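You operate a simulated robot arm through the tools that you are given. There is no shell and no other tool. Be economical: measure what you need, move in short steps, check, and stop when the job is done.

You run a simulated robot arm. Do the job below in one go: nothing can be reset, and whatever is moved stays where it is left.

TASK
Put things in order on the top of the dressing table. At the end: the purple curler stands on top of the blue cistern block; the clear dropper bottle is on the yellow travel pot; the teal clip box (marked "CLIPS") is on the round green dish; one of the lipsticks from the top of the dressing table is on top of the green travel pot; whatever was shut is shut again. Leave all else as you found it, and nothing knocked over. Set down upright: lipstick.

The check looks at the end state, three seconds after you hand in, the way a careful person would. Anything else that was tipped, shoved, dropped, spilled or broken makes it a failure.

THE ROBOT
A 6-joint arm with a two-finger parallel gripper, fixed in place. Base frame: the origin is at the foot of the arm, x ahead of it, y to its left, z up; the work surface is at about z = 0.76. Lengths are in m, angles in degrees, forces in N, time in s.
With the tool pointing down near the work surface it reaches from about 0.3 to 0.74 m from the base axis. Its first joint turns from -66.0 to 66.0 degrees. Payload 2.45 kg.
The tool frame sits at the grasp point between the pads (the TCP): z along the fingers, y along the line on which they close. The tips reach 0.024 m beyond it. The gripper opens to 0.068 m. The fingers are 0.017 m wide and 0.01 m thick; the gripper's body (0.04 by 0.07 m) begins 0.041 m behind the TCP.
Orientation is told as [roll, pitch, yaw] about the base's x, y, z axes, in that order, counted from this pose: with the fingers straight down and closing along the base's y, the tool's x points along the base's -x, its y along +y and its z along -z.

THE INTERFACE
- The arm moves only by the tool nudge_tool. Its argument "series" is a list of rows, each a list of 6 numbers: the shift along the base's x, y, z in m, then the turn, a rotation vector about the base's x, y, z in degrees. In form: [[x, y, z, ax, ay, az], ...]. A call has 1 to 10 rows; each row is the pose to reach, as a shift and turn from the pose commanded when the call began. "claw" is the closure, from 0 (fully open) to 1 (shut), set as the call begins (left out, the last holds). A row lasts 0.2 s, in which the tool goes at most 0.05 m and 8.6 degrees; a call with a longer step from one row to the next is refused whole, and so is a gripper value outside its range. A pose out of reach is approached as far as the arm can. The call stops where the force on the tool passes 40 N (or 10 N more than at its start, if that is more) or the arm is blocked; 0.2 s more then pass. The fingers move at their own pace (about 0.108 m/s each) and stop on an object; they squeeze with about 33 N. The grip force told is the motor's: it shows also when the fingers shut on nothing. Time passes only in rows, and 0.2 s behind the last, so rows that repeat a pose let the fingers close. The reply holds the time, the measured pose of the TCP, the force on the tool along the base axes, the opening and the grip force, in the units named above and with some noise, with the torque about the TCP (base axes, N m) and any sound that the robot's microphone picked up.
- Cameras (640 x 400 px; columns grow to the right, rows downward): "scene" is fixed at [0.1503, 0.4411, 1.4383]; the picture's right is [-0.63, -0.77, 0.00], its down [-0.59, 0.48, -0.65] and it looks along [0.50, -0.41, -0.76] (base axes); focal length 348 px, centre (320, 200). "wrist" rides on the gripper at [0.084, 0.011, -0.075] in the tool frame; the picture's right is [-0.13, 0.99, 0.00], its down [-0.60, -0.08, -0.79] and it looks along [-0.79, -0.10, 0.61] (tool axes); focal length 251 px, centre (320, 200). There is no depth. A picture from a camera that has moved, and an enlarged one, comes with that camera's place and axes in the base frame and with its lens. The place of the scene camera against the robot may be out by one fixed shift of up to 0.025 m in any direction.
- capture(camera): a new picture of that camera. No time passes.
- enlarge(camera, box): a new picture of the part [left, top, right, bottom] of that camera's present view, enlarged. No time passes.
- hand_in(): hands the job in; it is judged then, once.

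Go step by step. Nothing tells you positions but the pictures and the camera data: compare them with the known pose of the tool, close in by small moves and look again before you grip or let go. The budget is 120 turns and 84 pictures, counting those below and the enlarged ones. Unless the task says otherwise, let go and move clear before handing in, and close with one line.

The tools are called after ">>>" by a JSON object that holds its "method" and its "body". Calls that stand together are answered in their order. nudge_tool: Moves the arm, as the interface text tells. Its arguments: {"type":"object","properties":{"series":{"type":"array","items":{"type":"array","items":{"type":"number"}}},"claw":{"type":"number"}},"required":["series"]} The other tools are called the same way: capture (camera) takes a picture; enlarge (camera, box) takes an enlarged picture of a part of a camera's view; hand_in () hands the job in.

At the start:

```text
t: 0.0
position: [0.4303, 0.0706, 1.0799]
orientation: [0.0, -0.1, 0.0]
ft_force: [-0.5, 0.3, 0.4]
moment: [-0.01, -0.01, -0.02]
opening: 0.0678
finger_force: 0.1
```

scene: 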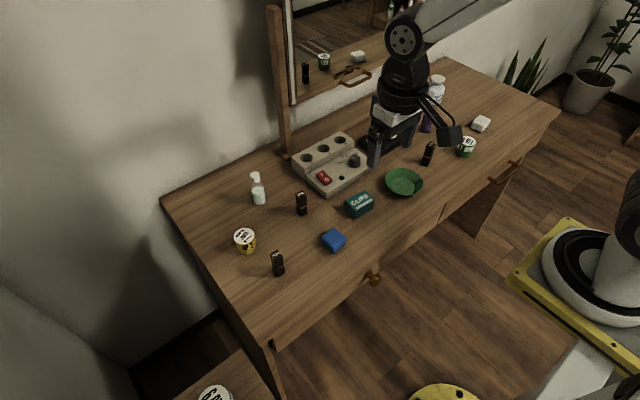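
wrist: 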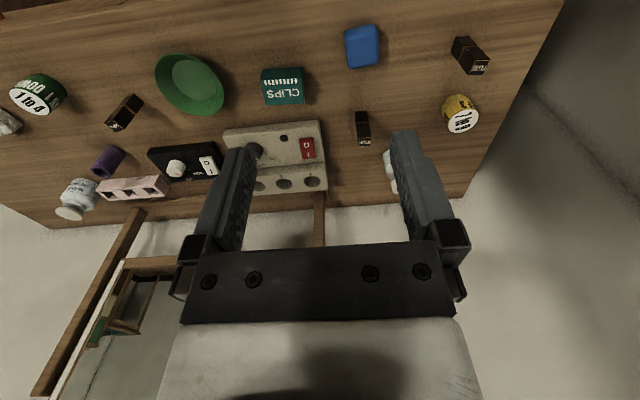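

I see a dressing table with lipsticks, pots, a dish, a clip box, a curler and organiser blocks. I'll look closer before moving.

>>> {"method": "enlarge", "body": {"camera": "scene", "box": [220, 120, 420, 290]}}

>>> {"method": "enlarge", "body": {"camera": "scene", "box": [350, 60, 510, 200]}}

>>> {"method": "enlarge", "body": {"camera": "wrist", "box": [0, 20, 340, 230]}}

>>> {"method": "enlarge", "body": {"camera": "wrist", "box": [240, 10, 520, 210]}}

```text
2.35 times, centred on (320, 205) of scene
camera zoom: at [0.1503, 0.4411, 1.4383], right [-0.63, -0.77, 0.0], down [-0.59, 0.48, -0.65], along [0.5, -0.41, -0.76], focal length 819 px, centre (320, 188)
```

zoom: 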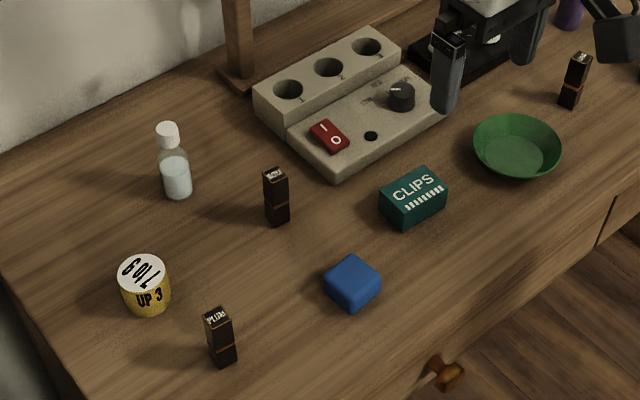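

```text
2.86 times, centred on (430, 130) of scene
camera zoom: at [0.1503, 0.4411, 1.4383], right [-0.63, -0.77, 0.0], down [-0.59, 0.48, -0.65], along [0.5, -0.41, -0.76], focal length 994 px, centre (6, 400)
```

zoom: 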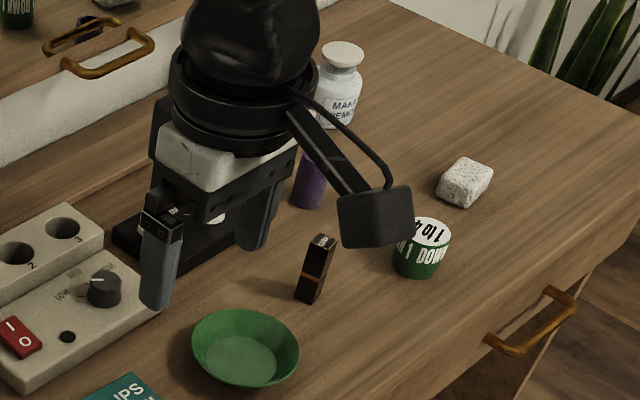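

```text
1.88 times, centred on (170, 125) of wrist
camera zoom: at [0.3463, 0.0814, 1.1538], right [0.13, 0.99, 0.0], down [0.6, -0.08, 0.79], along [0.79, -0.1, -0.61], focal length 473 px, centre (602, 341)
```

zoom: 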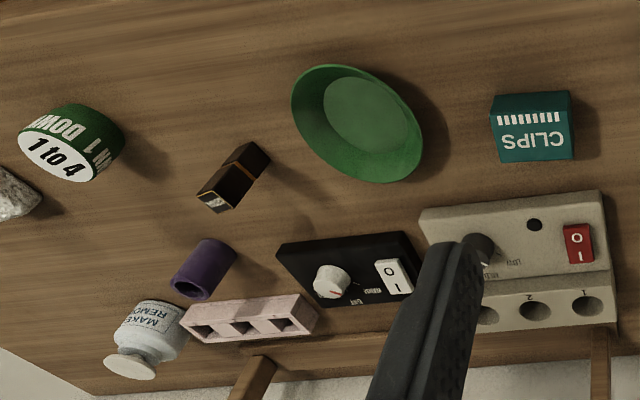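

```text
2.00 times, centred on (380, 110) of wrist
camera zoom: at [0.3463, 0.0814, 1.1538], right [0.13, 0.99, 0.0], down [0.6, -0.08, 0.79], along [0.79, -0.1, -0.61], focal length 503 px, centre (200, 380)
```

zoom: 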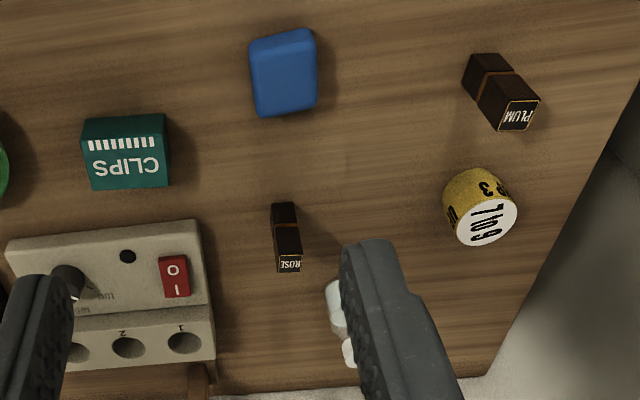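

The lipstick nearest the green pot is at about (0.54, -0.26), the green pot at (0.50, -0.37) and the curler at (0.635, -0.37). I'll move above that side to measure.

>>> {"method": "nudge_tool", "body": {"series": [[0.01, -0.035, -0.015, 0, 0, 0], [0.02, -0.07, -0.03, 0, 0, 0], [0.03, -0.105, -0.045, 0, 0, 0], [0.04, -0.14, -0.06, 0, 0, 0], [0.05, -0.175, -0.075, 0, 0, 0], [0.06, -0.21, -0.09, 0, 0, 0], [0.07, -0.25, -0.1, 0, 0, 0], [0.08, -0.29, -0.11, 0, 0, 0], [0.09, -0.33, -0.12, 0, 0, 0]], "claw": 0}}

>>> {"method": "capture", "body": {"camera": "wrist"}}

>>> {"method": "enlarge", "body": {"camera": "scene", "box": [160, 120, 480, 400]}}

```text
t: 2.0
position: [0.5194, -0.2585, 0.9577]
orientation: [0.0, -0.1, 0.0]
ft_force: [-0.5, 0.4, 0.6]
moment: [0.03, 0.02, 0.01]
opening: 0.0682
finger_force: 0.1
```

```text
77 pictures are left
camera wrist: at [0.4361, -0.2479, 1.0317], right [0.13, 0.99, 0.0], down [0.6, -0.08, 0.79], along [0.79, -0.1, -0.61], focal length 251 px, centre (320, 200)
```

wrist: 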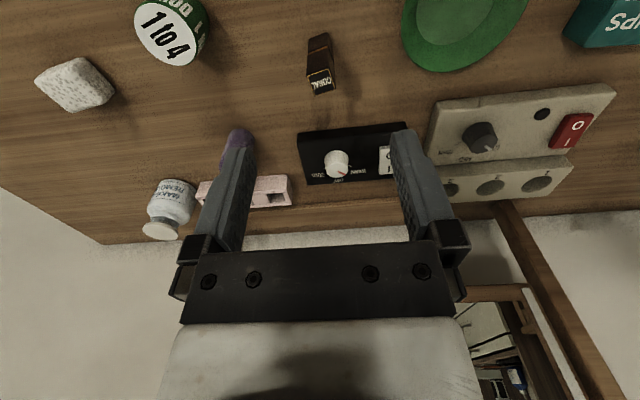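

```text
1.43 times, centred on (320, 260) of scene
camera zoom: at [0.1502, 0.4411, 1.4383], right [-0.63, -0.77, 0.0], down [-0.59, 0.48, -0.65], along [0.5, -0.41, -0.76], focal length 497 px, centre (320, 114)
```

zoom: 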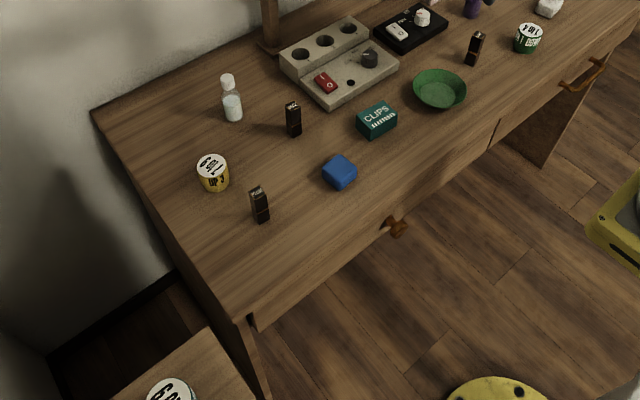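

The near lipstick ("CORAL") is at about (0.538, -0.260), 0.075 tall. I'll go lower to check its turn.

>>> {"method": "nudge_tool", "body": {"series": [[0.005, 0, -0.035, 0, 0, 0], [0.01, 0, -0.068, 0, 0, 0]]}}

>>> {"method": "enlarge", "body": {"camera": "wrist", "box": [100, 0, 500, 250]}}

```text
t: 2.6
position: [0.5316, -0.2597, 0.8916]
orientation: [-0.1, -0.1, -0.1]
ft_force: [0.2, 0.0, -0.2]
moment: [-0.04, -0.01, 0.03]
opening: 0.0679
finger_force: 0.1
```

```text
1.60 times, centred on (300, 125) of wrist
camera zoom: at [0.4463, -0.2482, 0.9657], right [0.13, 0.99, 0.0], down [0.6, -0.08, 0.79], along [0.79, -0.1, -0.61], focal length 402 px, centre (352, 320)
```

zoom: 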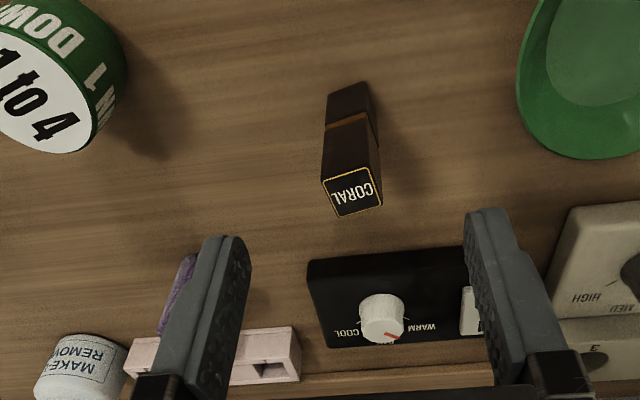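

The lipstick top is centred at about (0.538, -0.259) and turned about +13°. I'll align and descend to grip it.

>>> {"method": "nudge_tool", "body": {"series": [[0.004, 0, 0, 0, 0, 6.5], [0.0077, 0.0007, 0, 0, 0, 13], [0.0077, 0.0007, -0.04, 0, 0, 13], [0.0077, 0.0007, -0.07, 0, 0, 13], [0.0077, 0.0007, -0.09, 0, 0, 13]]}}

>>> {"method": "capture", "body": {"camera": "wrist"}}

```text
t: 3.8
position: [0.5382, -0.2582, 0.8007]
orientation: [0.1, -0.1, 13.0]
ft_force: [0.0, -0.6, 0.5]
moment: [0.0, 0.03, 0.02]
opening: 0.0682
finger_force: 0.0
```

```text
74 pictures are left
camera wrist: at [0.4542, -0.266, 0.8752], right [-0.1, 1.0, 0.0], down [0.6, 0.06, 0.79], along [0.79, 0.08, -0.61], focal length 251 px, centre (320, 200)
```

wrist: 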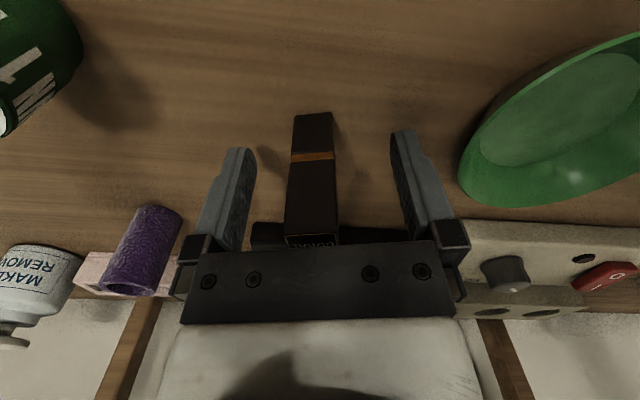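

The lipstick is centred between the pads; closing.

>>> {"method": "nudge_tool", "body": {"series": [[0, 0, 0, 0, 0, 0], [0, 0, 0, 0, 0, 0], [0, 0, 0, 0, 0, 0]], "claw": 1}}

>>> {"method": "nudge_tool", "body": {"series": [[0, 0, 0.02, 0, 0, 0], [0, 0, 0.05, 0, 0, 0], [0, 0, 0.08, 0, 0, 0], [-0.02, -0.01, 0.1, 0, 0, 0], [-0.04, -0.03, 0.1, 0, 0, 0]]}}

>>> {"method": "capture", "body": {"camera": "wrist"}}

>>> {"method": "enlarge", "body": {"camera": "scene", "box": [360, 80, 520, 220]}}

```text
t: 4.6
position: [0.5384, -0.2577, 0.8014]
orientation: [0.0, -0.2, 13.0]
ft_force: [-0.5, 0.3, 0.0]
moment: [0.04, 0.02, 0.01]
opening: 0.0191
finger_force: 33.1
```

```text
t: 5.8
position: [0.4978, -0.2891, 0.9027]
orientation: [0.0, 0.0, 12.9]
ft_force: [0.5, 0.0, 0.0]
moment: [0.0, -0.03, -0.01]
opening: 0.0192
finger_force: 33.1
```

```text
73 pictures are left
camera wrist: at [0.4136, -0.297, 0.9761], right [-0.1, 1.0, 0.0], down [0.61, 0.06, 0.79], along [0.79, 0.08, -0.61], focal length 251 px, centre (320, 200)
```

wrist: 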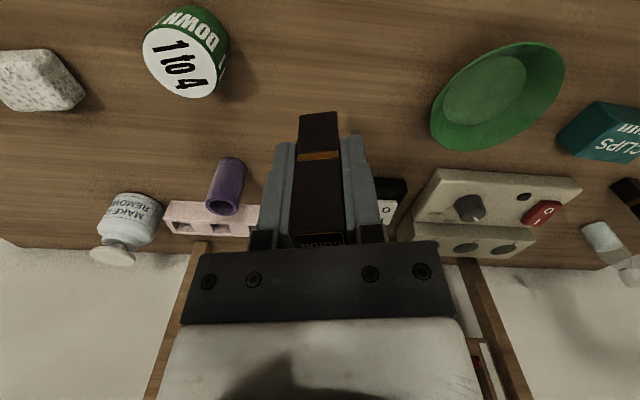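

```text
2.86 times, centred on (440, 150) of scene
camera zoom: at [0.1502, 0.4411, 1.4383], right [-0.63, -0.77, 0.0], down [-0.59, 0.48, -0.65], along [0.5, -0.41, -0.76], focal length 994 px, centre (-23, 343)
```

zoom: 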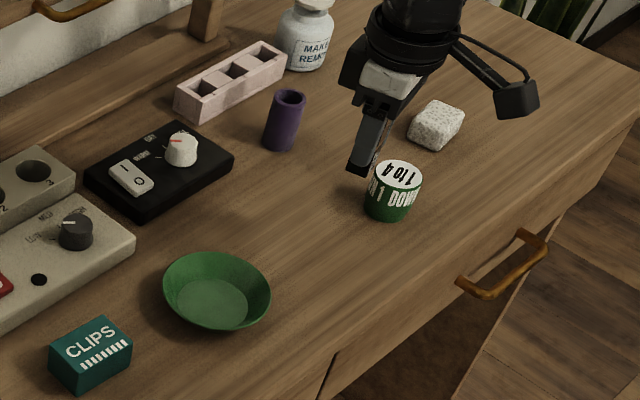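

The lipstick is held; the green pot is at about (0.501, -0.383). Moving above it.

>>> {"method": "nudge_tool", "body": {"series": [[0, -0.03, 0, 0, 0, 0], [0, -0.06, 0, 0, 0, 0], [0.0, -0.092, -0.01, 0, 0, 0]]}}

>>> {"method": "enlarge", "body": {"camera": "wrist", "box": [160, 0, 480, 200]}}

>>> {"method": "enlarge", "body": {"camera": "scene", "box": [400, 80, 520, 180]}}

```text
t: 6.6
position: [0.4968, -0.3797, 0.8921]
orientation: [0.0, -0.1, 12.9]
ft_force: [0.2, 0.5, 0.4]
moment: [0.02, -0.01, 0.01]
opening: 0.0193
finger_force: 33.7
```

```text
2.00 times, centred on (320, 100) of wrist
camera zoom: at [0.4131, -0.3884, 0.9672], right [-0.1, 1.0, 0.0], down [0.6, 0.06, 0.79], along [0.79, 0.08, -0.61], focal length 503 px, centre (320, 400)
```

zoom: 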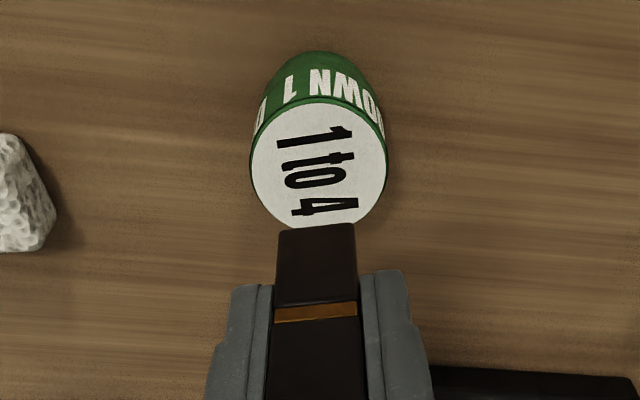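

```text
4.00 times, centred on (460, 130) of scene
camera zoom: at [0.1502, 0.4411, 1.4383], right [-0.63, -0.77, 0.0], down [-0.59, 0.48, -0.65], along [0.5, -0.41, -0.76], focal length 1392 px, centre (-240, 480)
```

zoom: 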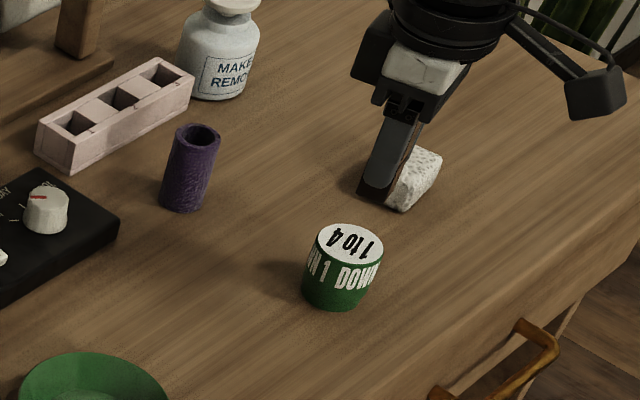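

The pot top is centred at about (0.501, -0.380), z about 0.80. I'll line up and come down close.

>>> {"method": "nudge_tool", "body": {"series": [[0.0035, 0, -0.02, 0, 0, 0], [0.0035, 0, -0.04, 0, 0, 0]]}}

>>> {"method": "enlarge", "body": {"camera": "wrist", "box": [160, 0, 480, 200]}}

>>> {"method": "enlarge", "body": {"camera": "scene", "box": [400, 80, 520, 180]}}

```text
t: 7.2
position: [0.5018, -0.3803, 0.8506]
orientation: [0.0, -0.1, 13.0]
ft_force: [0.4, 0.2, 0.0]
moment: [0.04, 0.05, -0.01]
opening: 0.019
finger_force: 33.2
```

```text
2.00 times, centred on (320, 100) of wrist
camera zoom: at [0.417, -0.3884, 0.9262], right [-0.1, 1.0, 0.0], down [0.6, 0.06, 0.79], along [0.79, 0.08, -0.61], focal length 503 px, centre (320, 400)
```

zoom: 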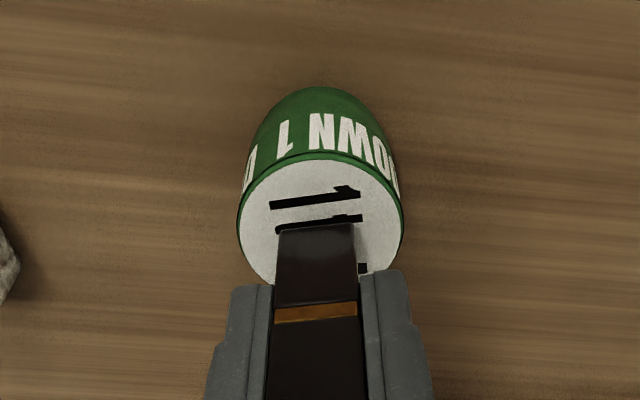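

```text
4.00 times, centred on (460, 130) of scene
camera zoom: at [0.1503, 0.4411, 1.4383], right [-0.63, -0.77, 0.0], down [-0.59, 0.48, -0.65], along [0.5, -0.41, -0.76], focal length 1392 px, centre (-240, 480)
```

zoom: 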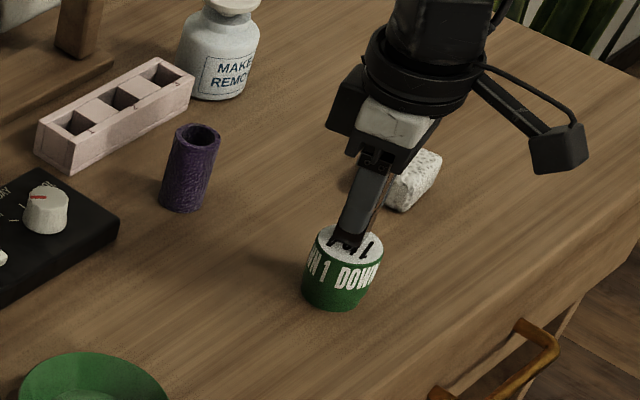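

It is lined up over the pot; easing down to contact.

>>> {"method": "nudge_tool", "body": {"series": [[0, 0, -0.003, 0, 0, 0], [0, 0, -0.005, 0, 0, 0], [0, 0, -0.007, 0, 0, 0], [0, 0, -0.0085, 0, 0, 0]]}}

>>> {"method": "enlarge", "body": {"camera": "wrist", "box": [160, 0, 480, 200]}}

```text
t: 8.2
position: [0.502, -0.3813, 0.8462]
orientation: [-0.2, -0.2, 13.0]
ft_force: [-4.3, 3.7, 25.2]
moment: [0.29, 0.21, 0.0]
opening: 0.0192
finger_force: 32.7
```

```text
2.00 times, centred on (320, 100) of wrist
camera zoom: at [0.4175, -0.3895, 0.9205], right [-0.1, 1.0, 0.0], down [0.6, 0.06, 0.8], along [0.79, 0.08, -0.61], focal length 503 px, centre (320, 400)
```

zoom: 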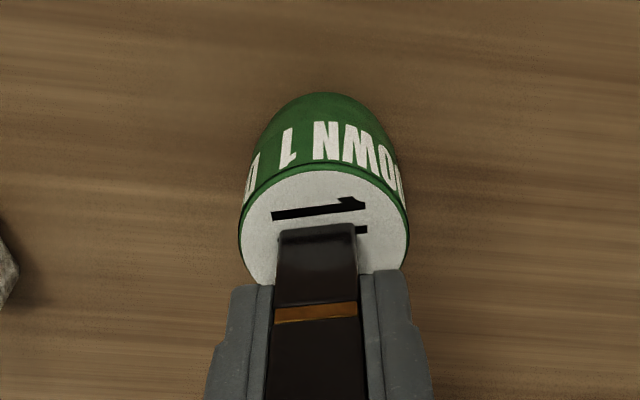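

Contact at z 0.846, well centred. I'll ease the press, then release and rise.

>>> {"method": "nudge_tool", "body": {"series": [[0, 0, 0.002, 0, 0, 0], [0, 0, 0.002, 0, 0, 0]]}}

```text
t: 8.8
position: [0.5021, -0.3813, 0.8464]
orientation: [-0.1, -0.2, 13.0]
ft_force: [0.3, 0.9, 19.4]
moment: [0.04, -0.08, 0.01]
opening: 0.0188
finger_force: 32.6
```

Still pressing at 19 N, so I'll ease a bit more.

>>> {"method": "nudge_tool", "body": {"series": [[0, 0, 0.0015, 0, 0, 0], [0, 0, 0.0015, 0, 0, 0]]}}

```text
t: 9.4
position: [0.4999, -0.3806, 0.8461]
orientation: [-0.1, -0.1, 13.0]
ft_force: [2.7, -2.6, 9.9]
moment: [-0.11, -0.16, 0.01]
opening: 0.0192
finger_force: 32.6
```

>>> {"method": "nudge_tool", "body": {"series": [[0, 0, 0.001, 0, 0, 0], [0, 0, 0.001, 0, 0, 0]]}}

>>> {"method": "nudge_tool", "body": {"series": [[0, 0, 0, 0, 0, 0], [0, 0, 0, 0, 0, 0], [0, 0, 0, 0, 0, 0]], "claw": 0.3}}

>>> {"method": "capture", "body": {"camera": "wrist"}}

```text
t: 10.0
position: [0.5005, -0.3802, 0.8471]
orientation: [0.1, 0.0, 13.0]
ft_force: [0.7, -1.3, 5.3]
moment: [-0.07, 0.0, 0.0]
opening: 0.0189
finger_force: 33.2
```

```text
t: 10.8
position: [0.501, -0.3806, 0.8467]
orientation: [0.1, -0.1, 13.0]
ft_force: [0.0, 0.1, -0.4]
moment: [0.0, -0.02, 0.01]
opening: 0.0476
finger_force: 0.1
```

```text
66 pictures are left
camera wrist: at [0.4168, -0.3889, 0.9215], right [-0.1, 1.0, 0.0], down [0.61, 0.06, 0.79], along [0.79, 0.08, -0.61], focal length 251 px, centre (320, 200)
```

wrist: 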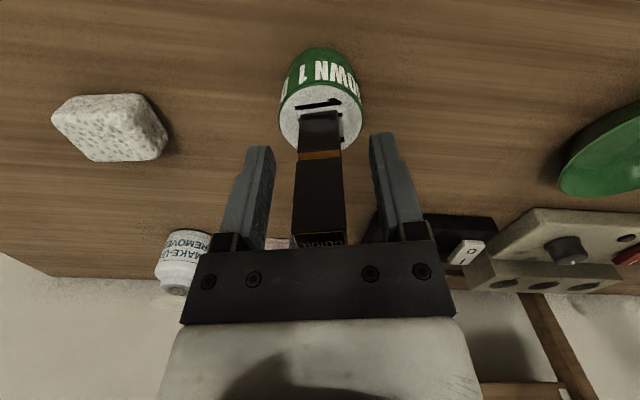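

The lipstick stands on the pot. Rising straight up and moving on to look at the curler.

>>> {"method": "nudge_tool", "body": {"series": [[0, 0, 0.03, 0, 0, 0], [0, 0, 0.07, 0, 0, 0], [0, 0, 0.11, 0, 0, 0], [0.03, 0.01, 0.11, 0, 0, -6.5], [0.06, 0.02, 0.11, 0, 0, -13]], "claw": 0.3}}

>>> {"method": "capture", "body": {"camera": "wrist"}}

>>> {"method": "enlarge", "body": {"camera": "scene", "box": [360, 60, 520, 200]}}

```text
t: 12.0
position: [0.5616, -0.3609, 0.9582]
orientation: [0.0, -0.1, -0.1]
ft_force: [0.4, -0.5, 0.5]
moment: [0.02, -0.04, 0.0]
opening: 0.0476
finger_force: 0.0
```

```text
65 pictures are left
camera wrist: at [0.4775, -0.3499, 1.0329], right [0.13, 0.99, 0.0], down [0.6, -0.08, 0.79], along [0.79, -0.1, -0.61], focal length 251 px, centre (320, 200)
```

wrist: 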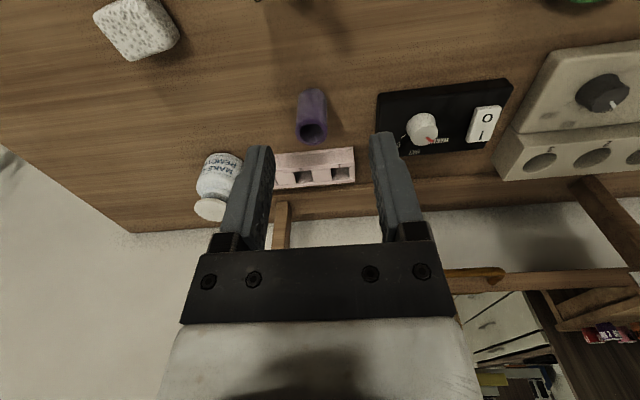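

```text
2.86 times, centred on (440, 130) of scene
camera zoom: at [0.1503, 0.4411, 1.4383], right [-0.63, -0.77, 0.0], down [-0.59, 0.48, -0.65], along [0.5, -0.41, -0.76], focal length 994 px, centre (-23, 400)
```

zoom: 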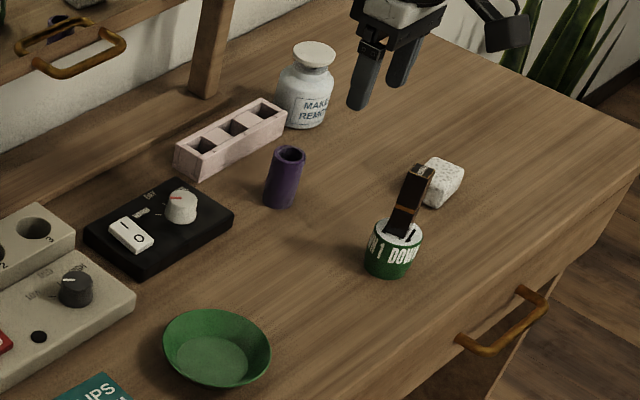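

The curler stands at about (0.643, -0.378), near the reach limit. I'll move above it with the gripper fully open and look.

>>> {"method": "nudge_tool", "body": {"series": [[0.03, -0.006, -0.02, 0, 0, 0], [0.06, -0.012, -0.05, 0, 0, 0], [0.08, -0.0175, -0.075, 0, 0, 0]], "claw": 0}}

>>> {"method": "capture", "body": {"camera": "wrist"}}

```text
t: 12.8
position: [0.6408, -0.3769, 0.8791]
orientation: [0.0, -0.1, 0.1]
ft_force: [0.6, 0.8, 0.0]
moment: [-0.03, -0.01, 0.01]
opening: 0.068
finger_force: 0.0
```

```text
63 pictures are left
camera wrist: at [0.5568, -0.3657, 0.9545], right [0.13, 0.99, 0.0], down [0.6, -0.08, 0.79], along [0.79, -0.1, -0.61], focal length 251 px, centre (320, 200)
```

wrist: 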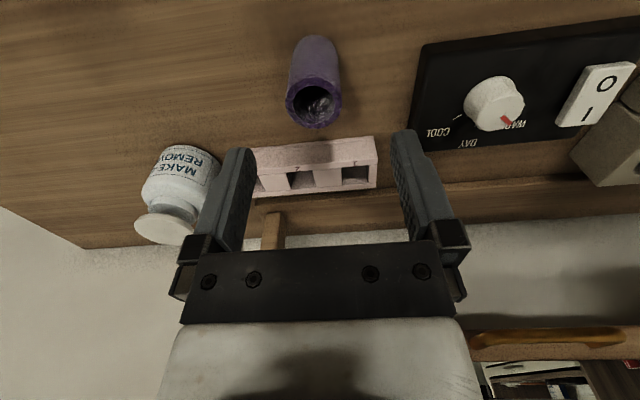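

Aligned to within 2 mm. Descending around the curler.

>>> {"method": "nudge_tool", "body": {"series": [[0.0015, -0.0015, -0.03, 0, 0, 0], [0.0015, -0.0015, -0.06, 0, 0, 0], [0.0015, -0.0015, -0.083, 0, 0, 0]]}}

>>> {"method": "capture", "body": {"camera": "wrist"}}

```text
t: 13.6
position: [0.6312, -0.3707, 0.8076]
orientation: [0.0, -0.1, 0.0]
ft_force: [0.8, 0.2, 0.7]
moment: [0.02, -0.01, 0.0]
opening: 0.0679
finger_force: 0.0
out of reach, approached as far as the arm can: row 1, 2, 3
```

```text
62 pictures are left
camera wrist: at [0.5467, -0.36, 0.8834], right [0.13, 0.99, 0.0], down [0.6, -0.08, 0.79], along [0.79, -0.1, -0.61], focal length 251 px, centre (320, 200)
```

wrist: 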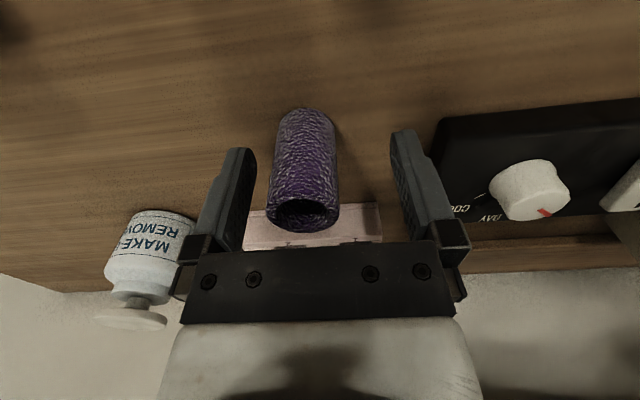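

Straight down runs out of reach about 11 mm short. I'll rise, turn to face radially, and then tilt the fingers outward.

>>> {"method": "nudge_tool", "body": {"series": [[0, 0, 0.04, 0, 0, 0], [0, 0, 0.08, 0, 0, 0], [0, 0, 0.08, 0, 0, -7.5], [0, 0, 0.08, 0, 0, -15], [0, 0, 0.08, 0, 0, -22.5], [0, 0, 0.08, 0, 0, -30.5]]}}

>>> {"method": "nudge_tool", "body": {"series": [[0, 0, 0, -3.05, -5.15, 0], [0, 0, 0, -6.1, -10.3, 0]]}}

>>> {"method": "capture", "body": {"camera": "wrist"}}

```text
t: 15.0
position: [0.6312, -0.3716, 0.8903]
orientation: [0.0, 0.0, -30.6]
ft_force: [0.4, -0.3, -0.1]
moment: [-0.03, 0.0, 0.01]
opening: 0.0679
finger_force: 0.1
```

```text
t: 15.6
position: [0.6309, -0.3717, 0.892]
orientation: [0.0, -12.1, -30.5]
ft_force: [-0.6, 0.0, 0.0]
moment: [0.03, 0.0, -0.01]
opening: 0.0679
finger_force: 0.0
```

```text
61 pictures are left
camera wrist: at [0.5524, -0.312, 0.9462], right [0.61, 0.79, 0.03], down [0.33, -0.28, 0.9], along [0.72, -0.54, -0.43], focal length 251 px, centre (320, 200)
```

wrist: 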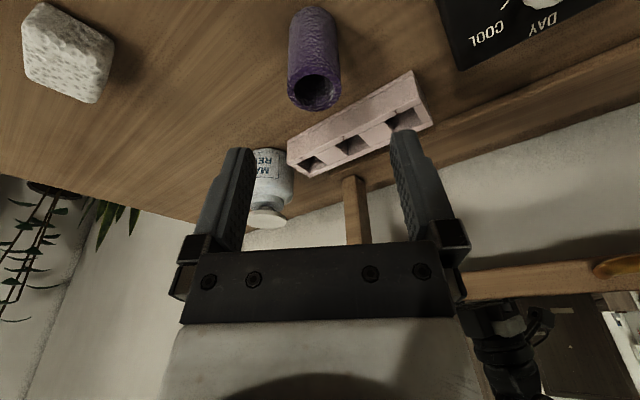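

The curler is again measured at about (0.643, -0.380). Lining up and descending with the tilt.

>>> {"method": "nudge_tool", "body": {"series": [[0.006, -0.004, -0.01, 0, 0, 0], [0.0115, -0.008, -0.04, 0, 0, 0], [0.0115, -0.008, -0.07, 0, 0, 0], [0.0115, -0.008, -0.097, 0, 0, 0]]}}

>>> {"method": "capture", "body": {"camera": "wrist"}}

```text
t: 16.6
position: [0.6423, -0.3792, 0.7934]
orientation: [0.0, -12.1, -30.4]
ft_force: [0.5, -0.1, 0.7]
moment: [-0.01, 0.01, 0.0]
opening: 0.0681
finger_force: 0.2
```

```text
60 pictures are left
camera wrist: at [0.5636, -0.3199, 0.8493], right [0.61, 0.79, 0.03], down [0.33, -0.28, 0.9], along [0.72, -0.54, -0.43], focal length 251 px, centre (320, 200)
```

wrist: 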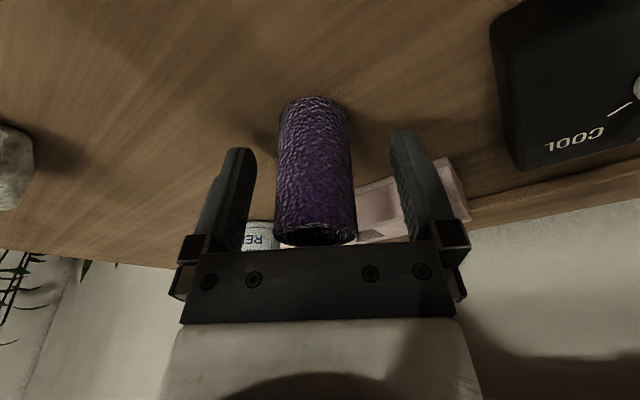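

The curler sits between the pads; closing and lifting.

>>> {"method": "nudge_tool", "body": {"series": [[0, 0, 0, 0, 0, 0], [0, 0, 0, 0, 0, 0], [0, 0, 0, 0, 0, 0]], "claw": 1}}

>>> {"method": "nudge_tool", "body": {"series": [[0, 0, 0.02, 0, 0, 0], [0, 0, 0.05, 0, 0, 0], [-0.01, 0, 0.08, 0, 0, 0], [-0.02, 0.02, 0.11, 0, 0, 0], [-0.03, 0.04, 0.14, 0, 0, 0]]}}

>>> {"method": "capture", "body": {"camera": "wrist"}}

```text
t: 17.4
position: [0.6424, -0.3792, 0.7938]
orientation: [0.0, -12.1, -30.4]
ft_force: [-0.1, -0.1, 0.4]
moment: [-0.02, 0.0, -0.01]
opening: 0.0291
finger_force: 32.8
```

```text
t: 18.6
position: [0.6153, -0.3392, 0.9344]
orientation: [0.1, -12.0, -30.6]
ft_force: [-0.9, -0.4, -0.1]
moment: [-0.01, 0.01, -0.03]
opening: 0.0289
finger_force: 32.9
```

```text
59 pictures are left
camera wrist: at [0.536, -0.2796, 0.991], right [0.61, 0.79, 0.03], down [0.33, -0.28, 0.9], along [0.72, -0.54, -0.43], focal length 251 px, centre (320, 200)
```

wrist: 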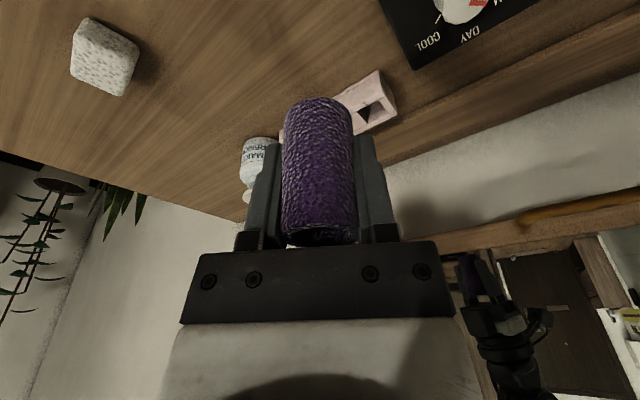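

The curler is held upright. Carrying it across toward the blue block, turning back to face forward.

>>> {"method": "nudge_tool", "body": {"series": [[-0.0165, 0.045, 0, 0, 0, 3], [-0.033, 0.09, 0, 0, 0, 6], [-0.0495, 0.135, 0, 0, 0, 9], [-0.066, 0.18, 0, 0, 0, 12], [-0.0825, 0.225, 0, 0, 0, 15], [-0.099, 0.27, 0, 0, 0, 18], [-0.1155, 0.315, 0, 0, 0, 21], [-0.132, 0.36, 0, 0, 0, 24], [-0.1485, 0.405, 0, 0, 0, 27], [-0.165, 0.45, 0, 0, 0, 30.5]]}}

>>> {"method": "capture", "body": {"camera": "wrist"}}

>>> {"method": "enlarge", "body": {"camera": "scene", "box": [220, 120, 420, 290]}}

```text
t: 20.8
position: [0.4478, 0.1121, 0.932]
orientation: [0.0, -12.1, 0.1]
ft_force: [0.0, 0.6, -0.3]
moment: [0.03, -0.01, 0.0]
opening: 0.0286
finger_force: 33.4
```

```text
58 pictures are left
camera wrist: at [0.3501, 0.1231, 0.9882], right [0.12, 0.99, 0.03], down [0.42, -0.08, 0.9], along [0.9, -0.1, -0.43], focal length 251 px, centre (320, 200)
```

wrist: 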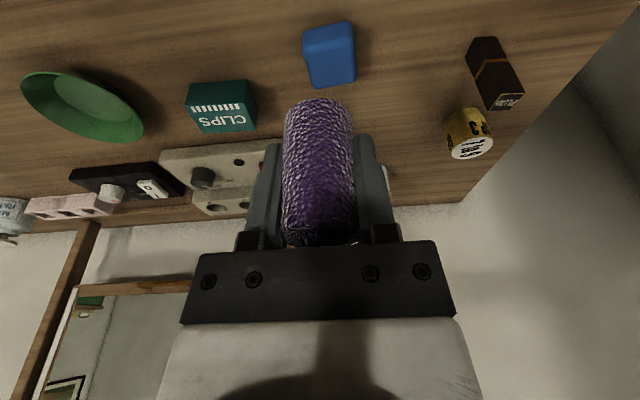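

```text
2.35 times, centred on (320, 205) of scene
camera zoom: at [0.1503, 0.4411, 1.4383], right [-0.63, -0.77, 0.0], down [-0.59, 0.48, -0.65], along [0.5, -0.41, -0.76], focal length 819 px, centre (320, 188)
```

zoom: 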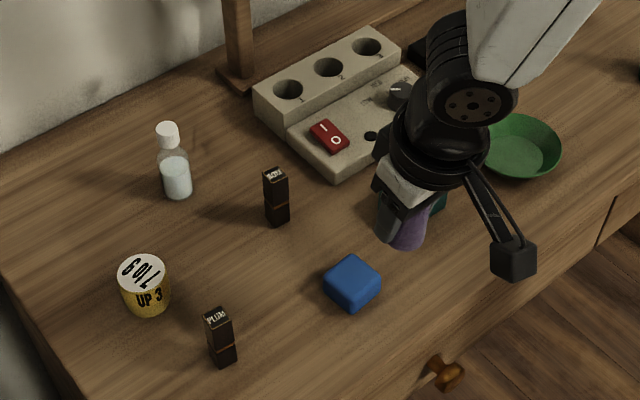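

The blue block is ahead of the held curler. I'll zoom in for its top face.

>>> {"method": "enlarge", "body": {"camera": "wrist", "box": [260, 0, 400, 100]}}

```text
4.00 times, centred on (330, 50) of wrist
camera zoom: at [0.3501, 0.1231, 0.9882], right [0.12, 0.99, 0.03], down [0.42, -0.08, 0.9], along [0.9, -0.1, -0.43], focal length 1006 px, centre (280, 800)
```

zoom: 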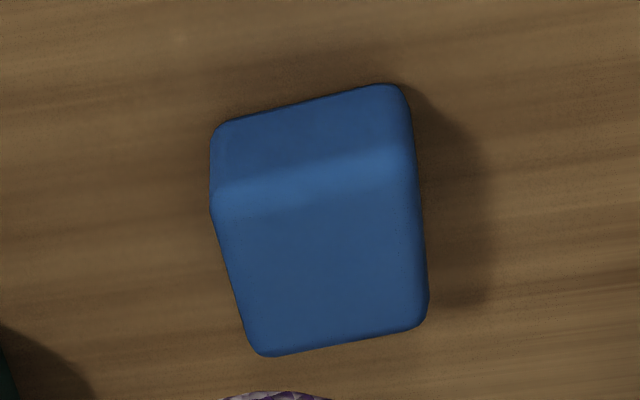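

The block's top is centred at about (0.5025, 0.121), z about 0.785. Moving the curler above it with a gap to check.

>>> {"method": "nudge_tool", "body": {"series": [[0.025, 0.005, -0.02, 0, 0, 0], [0.055, 0.01, -0.045, 0, 0, 0], [0.055, 0.01, -0.087, 0, 0, 0]]}}

>>> {"method": "enlarge", "body": {"camera": "wrist", "box": [220, 60, 420, 260]}}

>>> {"method": "enlarge", "body": {"camera": "scene", "box": [280, 180, 400, 280]}}

```text
t: 21.6
position: [0.5036, 0.1218, 0.8464]
orientation: [0.0, -12.2, 0.0]
ft_force: [-0.4, -0.5, -0.4]
moment: [0.01, 0.02, 0.0]
opening: 0.0283
finger_force: 32.8
```

```text
2.00 times, centred on (320, 160) of wrist
camera zoom: at [0.4062, 0.1328, 0.9014], right [0.13, 0.99, 0.03], down [0.42, -0.08, 0.9], along [0.9, -0.1, -0.43], focal length 503 px, centre (320, 280)
```

zoom: 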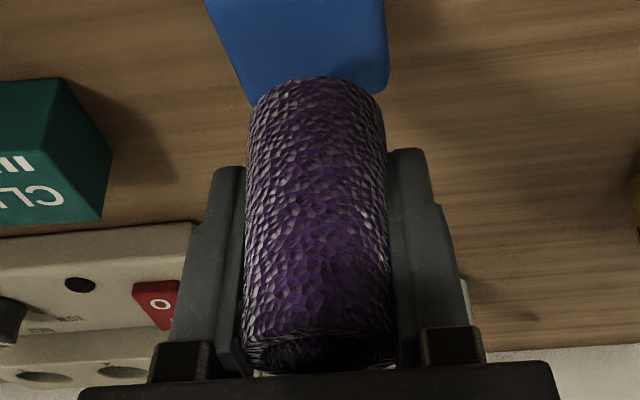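

```text
4.00 times, centred on (340, 230) of scene
camera zoom: at [0.1503, 0.4411, 1.4383], right [-0.63, -0.77, 0.0], down [-0.59, 0.48, -0.65], along [0.5, -0.41, -0.76], focal length 1392 px, centre (240, 80)
```

zoom: 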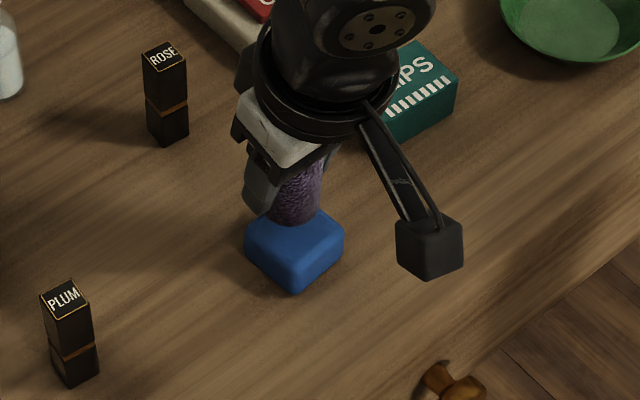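

Alignment is good. Easing down to contact.

>>> {"method": "nudge_tool", "body": {"series": [[0, 0, -0.015, 0, 0, 0], [0, 0, -0.02, 0, 0, 0], [0, 0, -0.0225, 0, 0, 0], [0, 0, -0.0245, 0, 0, 0]]}}

>>> {"method": "enlarge", "body": {"camera": "scene", "box": [280, 180, 400, 280]}}

```text
t: 22.6
position: [0.5025, 0.1216, 0.8234]
orientation: [0.0, -12.1, 0.0]
ft_force: [-8.9, -1.1, 23.5]
moment: [-0.1, 0.49, 0.0]
opening: 0.0284
finger_force: 33.3
```

```text
4.00 times, centred on (340, 230) of scene
camera zoom: at [0.1497, 0.441, 1.4384], right [-0.63, -0.77, 0.0], down [-0.59, 0.48, -0.65], along [0.5, -0.41, -0.76], focal length 1392 px, centre (240, 80)
```

zoom: 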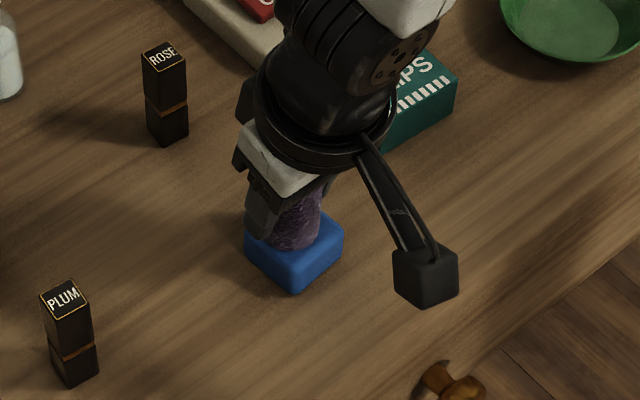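

The curler is in contact with the block at 23 N. Easing off.

>>> {"method": "nudge_tool", "body": {"series": [[0, 0, 0.0015, 0, 0, 0], [0, 0, 0.003, 0, 0, 0]]}}

```text
t: 23.2
position: [0.5018, 0.1209, 0.8246]
orientation: [0.0, -11.9, 0.0]
ft_force: [-0.2, -0.5, 0.0]
moment: [-0.02, 0.01, -0.03]
opening: 0.0284
finger_force: 33.0
```

>>> {"method": "nudge_tool", "body": {"series": [[0, 0, -0.0008, 0, 0, 0], [0, 0, -0.0008, 0, 0, 0]]}}

>>> {"method": "nudge_tool", "body": {"series": [[0, 0, 0, 0, 0, 0], [0, 0, 0, 0, 0, 0], [0, 0, 0, 0, 0, 0]], "claw": 0.2}}

>>> {"method": "capture", "body": {"camera": "wrist"}}

```text
t: 23.8
position: [0.5031, 0.1211, 0.8251]
orientation: [0.0, -12.2, 0.0]
ft_force: [-0.4, 1.0, -0.6]
moment: [0.01, 0.01, 0.01]
opening: 0.0283
finger_force: 33.0
```

```text
t: 24.6
position: [0.5019, 0.1214, 0.8249]
orientation: [0.0, -12.1, -0.1]
ft_force: [0.0, 0.1, -0.2]
moment: [0.0, -0.01, -0.02]
opening: 0.0544
finger_force: 0.0
```

```text
52 pictures are left
camera wrist: at [0.4047, 0.1321, 0.8799], right [0.13, 0.99, 0.03], down [0.42, -0.08, 0.9], along [0.9, -0.1, -0.43], focal length 251 px, centre (320, 200)
```

wrist: 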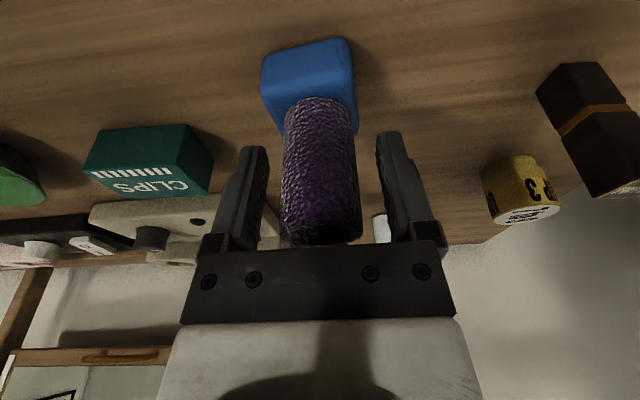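

The curler stands on the block. Rising clear, untilting, and moving to view the clip box.

>>> {"method": "nudge_tool", "body": {"series": [[0, 0, 0.03, 0, 0, 0], [0, 0, 0.07, 0, 0, 0], [0, 0, 0.11, 0, 0, 0], [0, -0.03, 0.12, 0, 6, 0], [0, -0.07, 0.12, 0, 12, 0], [0, -0.115, 0.12, 0, 12, 0]], "claw": 0}}

>>> {"method": "capture", "body": {"camera": "wrist"}}

>>> {"method": "enlarge", "body": {"camera": "scene", "box": [220, 140, 460, 290]}}

```text
t: 26.0
position: [0.5035, 0.0055, 0.9449]
orientation: [0.1, 0.0, 0.0]
ft_force: [-0.9, 0.4, 0.3]
moment: [0.03, 0.0, -0.01]
opening: 0.0679
finger_force: 0.0
```

```text
51 pictures are left
camera wrist: at [0.4179, 0.0162, 1.0197], right [0.13, 0.99, 0.0], down [0.6, -0.08, 0.79], along [0.79, -0.1, -0.61], focal length 251 px, centre (320, 200)
```

wrist: 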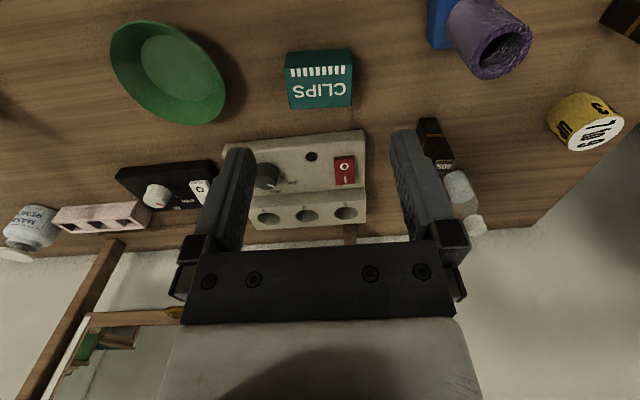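

```text
2.67 times, centred on (340, 215) of scene
camera zoom: at [0.1502, 0.4411, 1.4383], right [-0.63, -0.77, 0.0], down [-0.59, 0.48, -0.65], along [0.5, -0.41, -0.76], focal length 928 px, centre (267, 160)
```

zoom: 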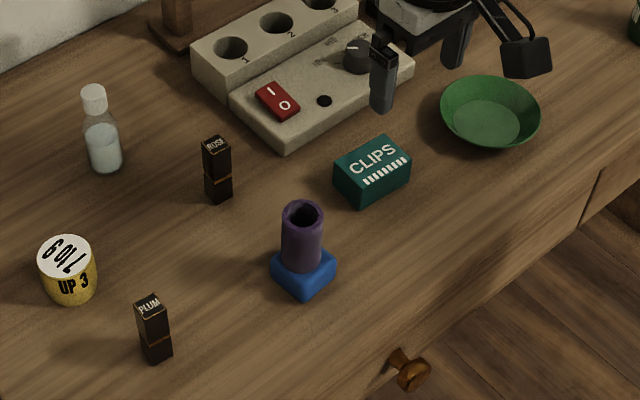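

The curler stands well. Zooming in on the clip box and the dish.

>>> {"method": "enlarge", "body": {"camera": "wrist", "box": [100, 5, 370, 145]}}

```text
2.37 times, centred on (235, 75) of wrist
camera zoom: at [0.4179, 0.0162, 1.0197], right [0.13, 0.99, 0.0], down [0.6, -0.08, 0.79], along [0.79, -0.1, -0.61], focal length 596 px, centre (522, 496)
```

zoom: 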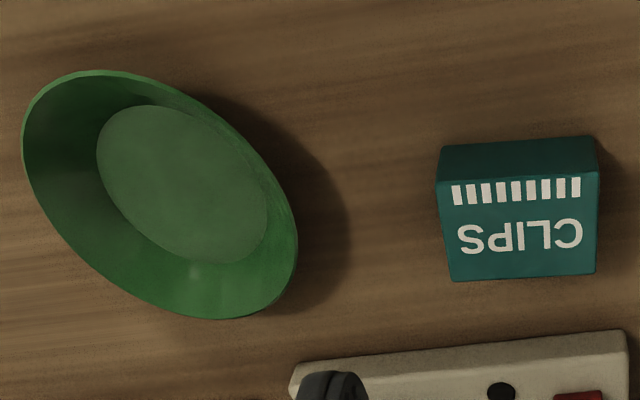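

The clip box is about 61 × 41 × 30 mm, centred near (0.543, 0.000) and turned about -3.5°. I'll turn the gripper to close along x across its short side.

>>> {"method": "nudge_tool", "body": {"series": [[0.005, 0, 0, 0, 0, 8.5], [0.01, 0, 0, 0, 0, 17], [0.015, 0, 0, 0, 0, 25.5], [0.02, 0, 0, 0, 0, 34], [0.025, 0, 0, 0, 0, 42.5], [0.03, 0, 0, 0, 0, 51], [0.035, -0.002, 0, 0, 0, 59.5], [0.04, -0.004, 0, 0, 0, 68], [0.04, -0.0055, 0, 0, 0, 76.5], [0.04, -0.0055, 0, 0, 0, 85]]}}

>>> {"method": "nudge_tool", "body": {"series": [[0, 0, -0.04, 0, 0, 1.5], [0, 0, -0.075, 0, 0, 1.5]]}}

>>> {"method": "capture", "body": {"camera": "wrist"}}

```text
t: 28.2
position: [0.5444, 0.0003, 0.9438]
orientation: [0.0, -0.1, 85.2]
ft_force: [0.2, 0.3, 0.5]
moment: [0.0, -0.01, 0.0]
opening: 0.0679
finger_force: 0.0
```

```text
t: 28.8
position: [0.5435, 0.0006, 0.8674]
orientation: [0.0, -0.1, 86.6]
ft_force: [-0.2, -0.4, -0.2]
moment: [0.02, 0.03, 0.0]
opening: 0.0681
finger_force: 0.1
```

```text
48 pictures are left
camera wrist: at [0.5283, -0.0825, 0.9424], right [-0.98, 0.19, 0.0], down [0.11, 0.6, 0.79], along [0.15, 0.78, -0.61], focal length 251 px, centre (320, 200)
```

wrist: 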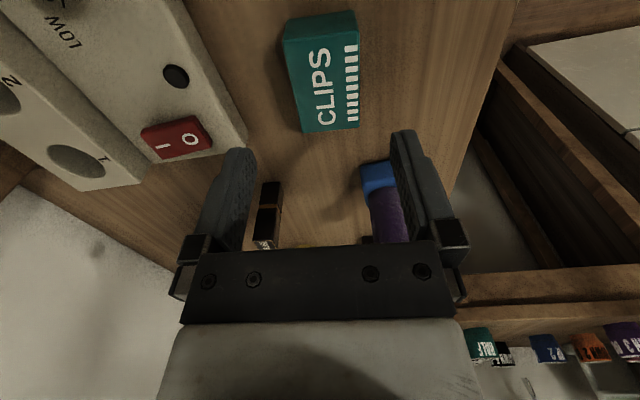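

The box centre reads about (0.541, 0.000). Descending to grip its upper half.

>>> {"method": "nudge_tool", "body": {"series": [[-0.002, 0, -0.03, 0, 0, -0.8], [-0.002, 0, -0.05, 0, 0, -0.8], [-0.002, 0, -0.067, 0, 0, -0.8]]}}

>>> {"method": "capture", "body": {"camera": "wrist"}}

```text
t: 29.6
position: [0.54, 0.0012, 0.8016]
orientation: [0.0, -0.1, 85.8]
ft_force: [0.9, -0.8, 0.2]
moment: [-0.02, 0.02, 0.02]
opening: 0.068
finger_force: 0.0
```

```text
47 pictures are left
camera wrist: at [0.523, -0.0817, 0.8766], right [-0.98, 0.2, 0.0], down [0.12, 0.6, 0.79], along [0.16, 0.78, -0.61], focal length 251 px, centre (320, 200)
```

wrist: 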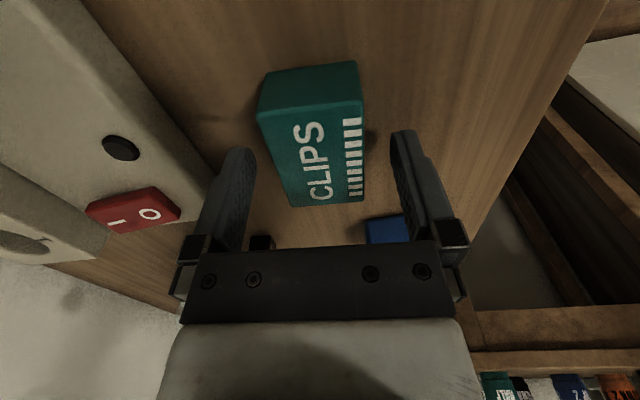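

Well centred. Closing and lifting slightly.

>>> {"method": "nudge_tool", "body": {"series": [[0, 0, 0, 0, 0, 0], [0, 0, 0, 0, 0, 0], [0, 0, 0, 0, 0, 0]], "claw": 1}}

>>> {"method": "nudge_tool", "body": {"series": [[0, 0, 0.02, 0, 0, 0], [0, 0, 0.05, 0, 0, 0], [0, 0, 0.09, 0, 0, 0], [0, -0.03, 0.11, 0, 0, 0], [0, -0.06, 0.12, 0, 0, 0]]}}

>>> {"method": "capture", "body": {"camera": "wrist"}}

>>> {"method": "enlarge", "body": {"camera": "scene", "box": [320, 120, 480, 240]}}

```text
t: 30.4
position: [0.5396, 0.0019, 0.8011]
orientation: [0.0, 0.1, 85.7]
ft_force: [0.0, 0.1, -0.3]
moment: [0.0, 0.02, 0.0]
opening: 0.0409
finger_force: 32.7
```

```text
t: 31.6
position: [0.5399, -0.0583, 0.9239]
orientation: [0.2, -0.1, 85.7]
ft_force: [0.4, 1.0, -0.6]
moment: [0.0, 0.04, -0.03]
opening: 0.041
finger_force: 32.6
```

```text
46 pictures are left
camera wrist: at [0.5236, -0.1417, 0.9977], right [-0.98, 0.2, 0.0], down [0.12, 0.6, 0.79], along [0.16, 0.78, -0.61], focal length 251 px, centre (320, 200)
```

wrist: 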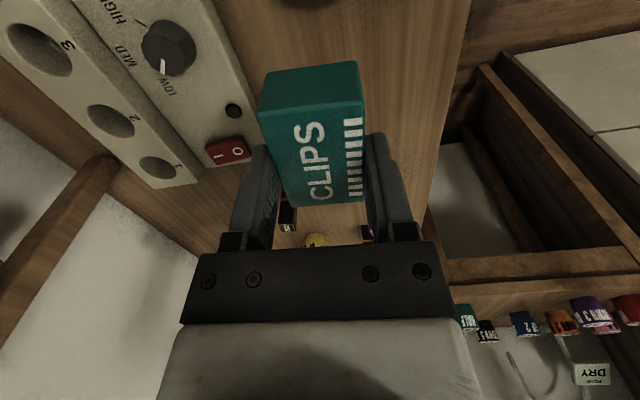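

```text
3.33 times, centred on (400, 180) of scene
camera zoom: at [0.1502, 0.4411, 1.4383], right [-0.63, -0.77, 0.0], down [-0.59, 0.48, -0.65], along [0.5, -0.41, -0.76], focal length 1160 px, centre (53, 267)
```

zoom: 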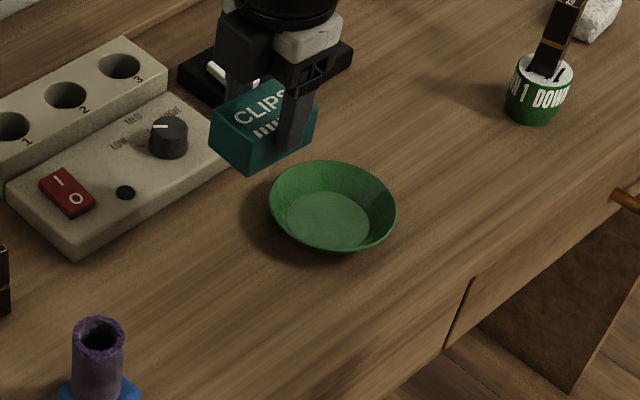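

Box held. The dish is behind the camera now, so I'll move past it to see and measure it.

>>> {"method": "nudge_tool", "body": {"series": [[-0.005, -0.04, 0.01, 0, 0, 0], [-0.01, -0.08, 0.02, 0, 0, 0], [-0.02, -0.12, 0.03, 0, 0, 0], [-0.025, -0.16, 0.03, 0, 0, 0]]}}

>>> {"method": "capture", "body": {"camera": "wrist"}}

```text
t: 32.6
position: [0.5169, -0.2201, 0.953]
orientation: [-0.1, -0.1, 85.7]
ft_force: [0.6, -0.7, 0.0]
moment: [-0.02, 0.0, -0.03]
opening: 0.041
finger_force: 33.0
```

```text
44 pictures are left
camera wrist: at [0.5002, -0.3032, 1.0271], right [-0.98, 0.2, 0.0], down [0.12, 0.6, 0.79], along [0.16, 0.78, -0.61], focal length 251 px, centre (320, 200)
```

wrist: 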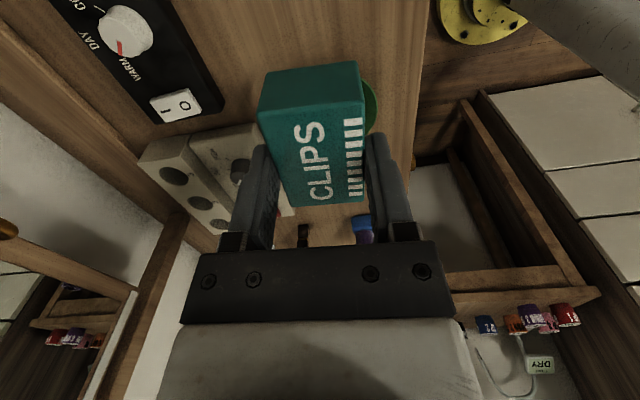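

The box hides the dish; stepping toward the base so the dish shows beside it.

>>> {"method": "nudge_tool", "body": {"series": [[-0.04, 0.0, 0, 0, 0, 0], [-0.08, 0.0, 0, 0, 0, 0], [-0.12, 0.0, 0, 0, 0, 0]]}}

>>> {"method": "capture", "body": {"camera": "wrist"}}

```text
t: 33.4
position: [0.3947, -0.2186, 0.9523]
orientation: [-0.1, 0.0, 85.6]
ft_force: [-0.3, 0.2, -0.6]
moment: [0.01, 0.0, -0.01]
opening: 0.0408
finger_force: 32.7
```

```text
43 pictures are left
camera wrist: at [0.3774, -0.3028, 1.0275], right [-0.98, 0.2, 0.0], down [0.12, 0.6, 0.79], along [0.16, 0.78, -0.61], focal length 251 px, centre (320, 200)
```

wrist: 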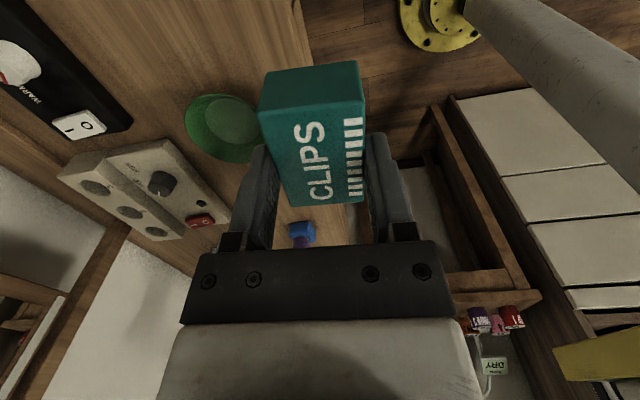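

>>> {"method": "enlarge", "body": {"camera": "wrist", "box": [160, 70, 300, 170]}}

```text
4.00 times, centred on (230, 120) of wrist
camera zoom: at [0.3774, -0.3028, 1.0275], right [-0.98, 0.2, 0.0], down [0.12, 0.6, 0.79], along [0.16, 0.78, -0.61], focal length 1006 px, centre (680, 520)
```

zoom: 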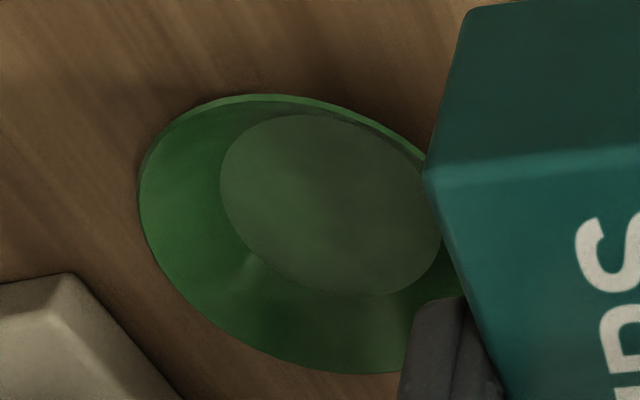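

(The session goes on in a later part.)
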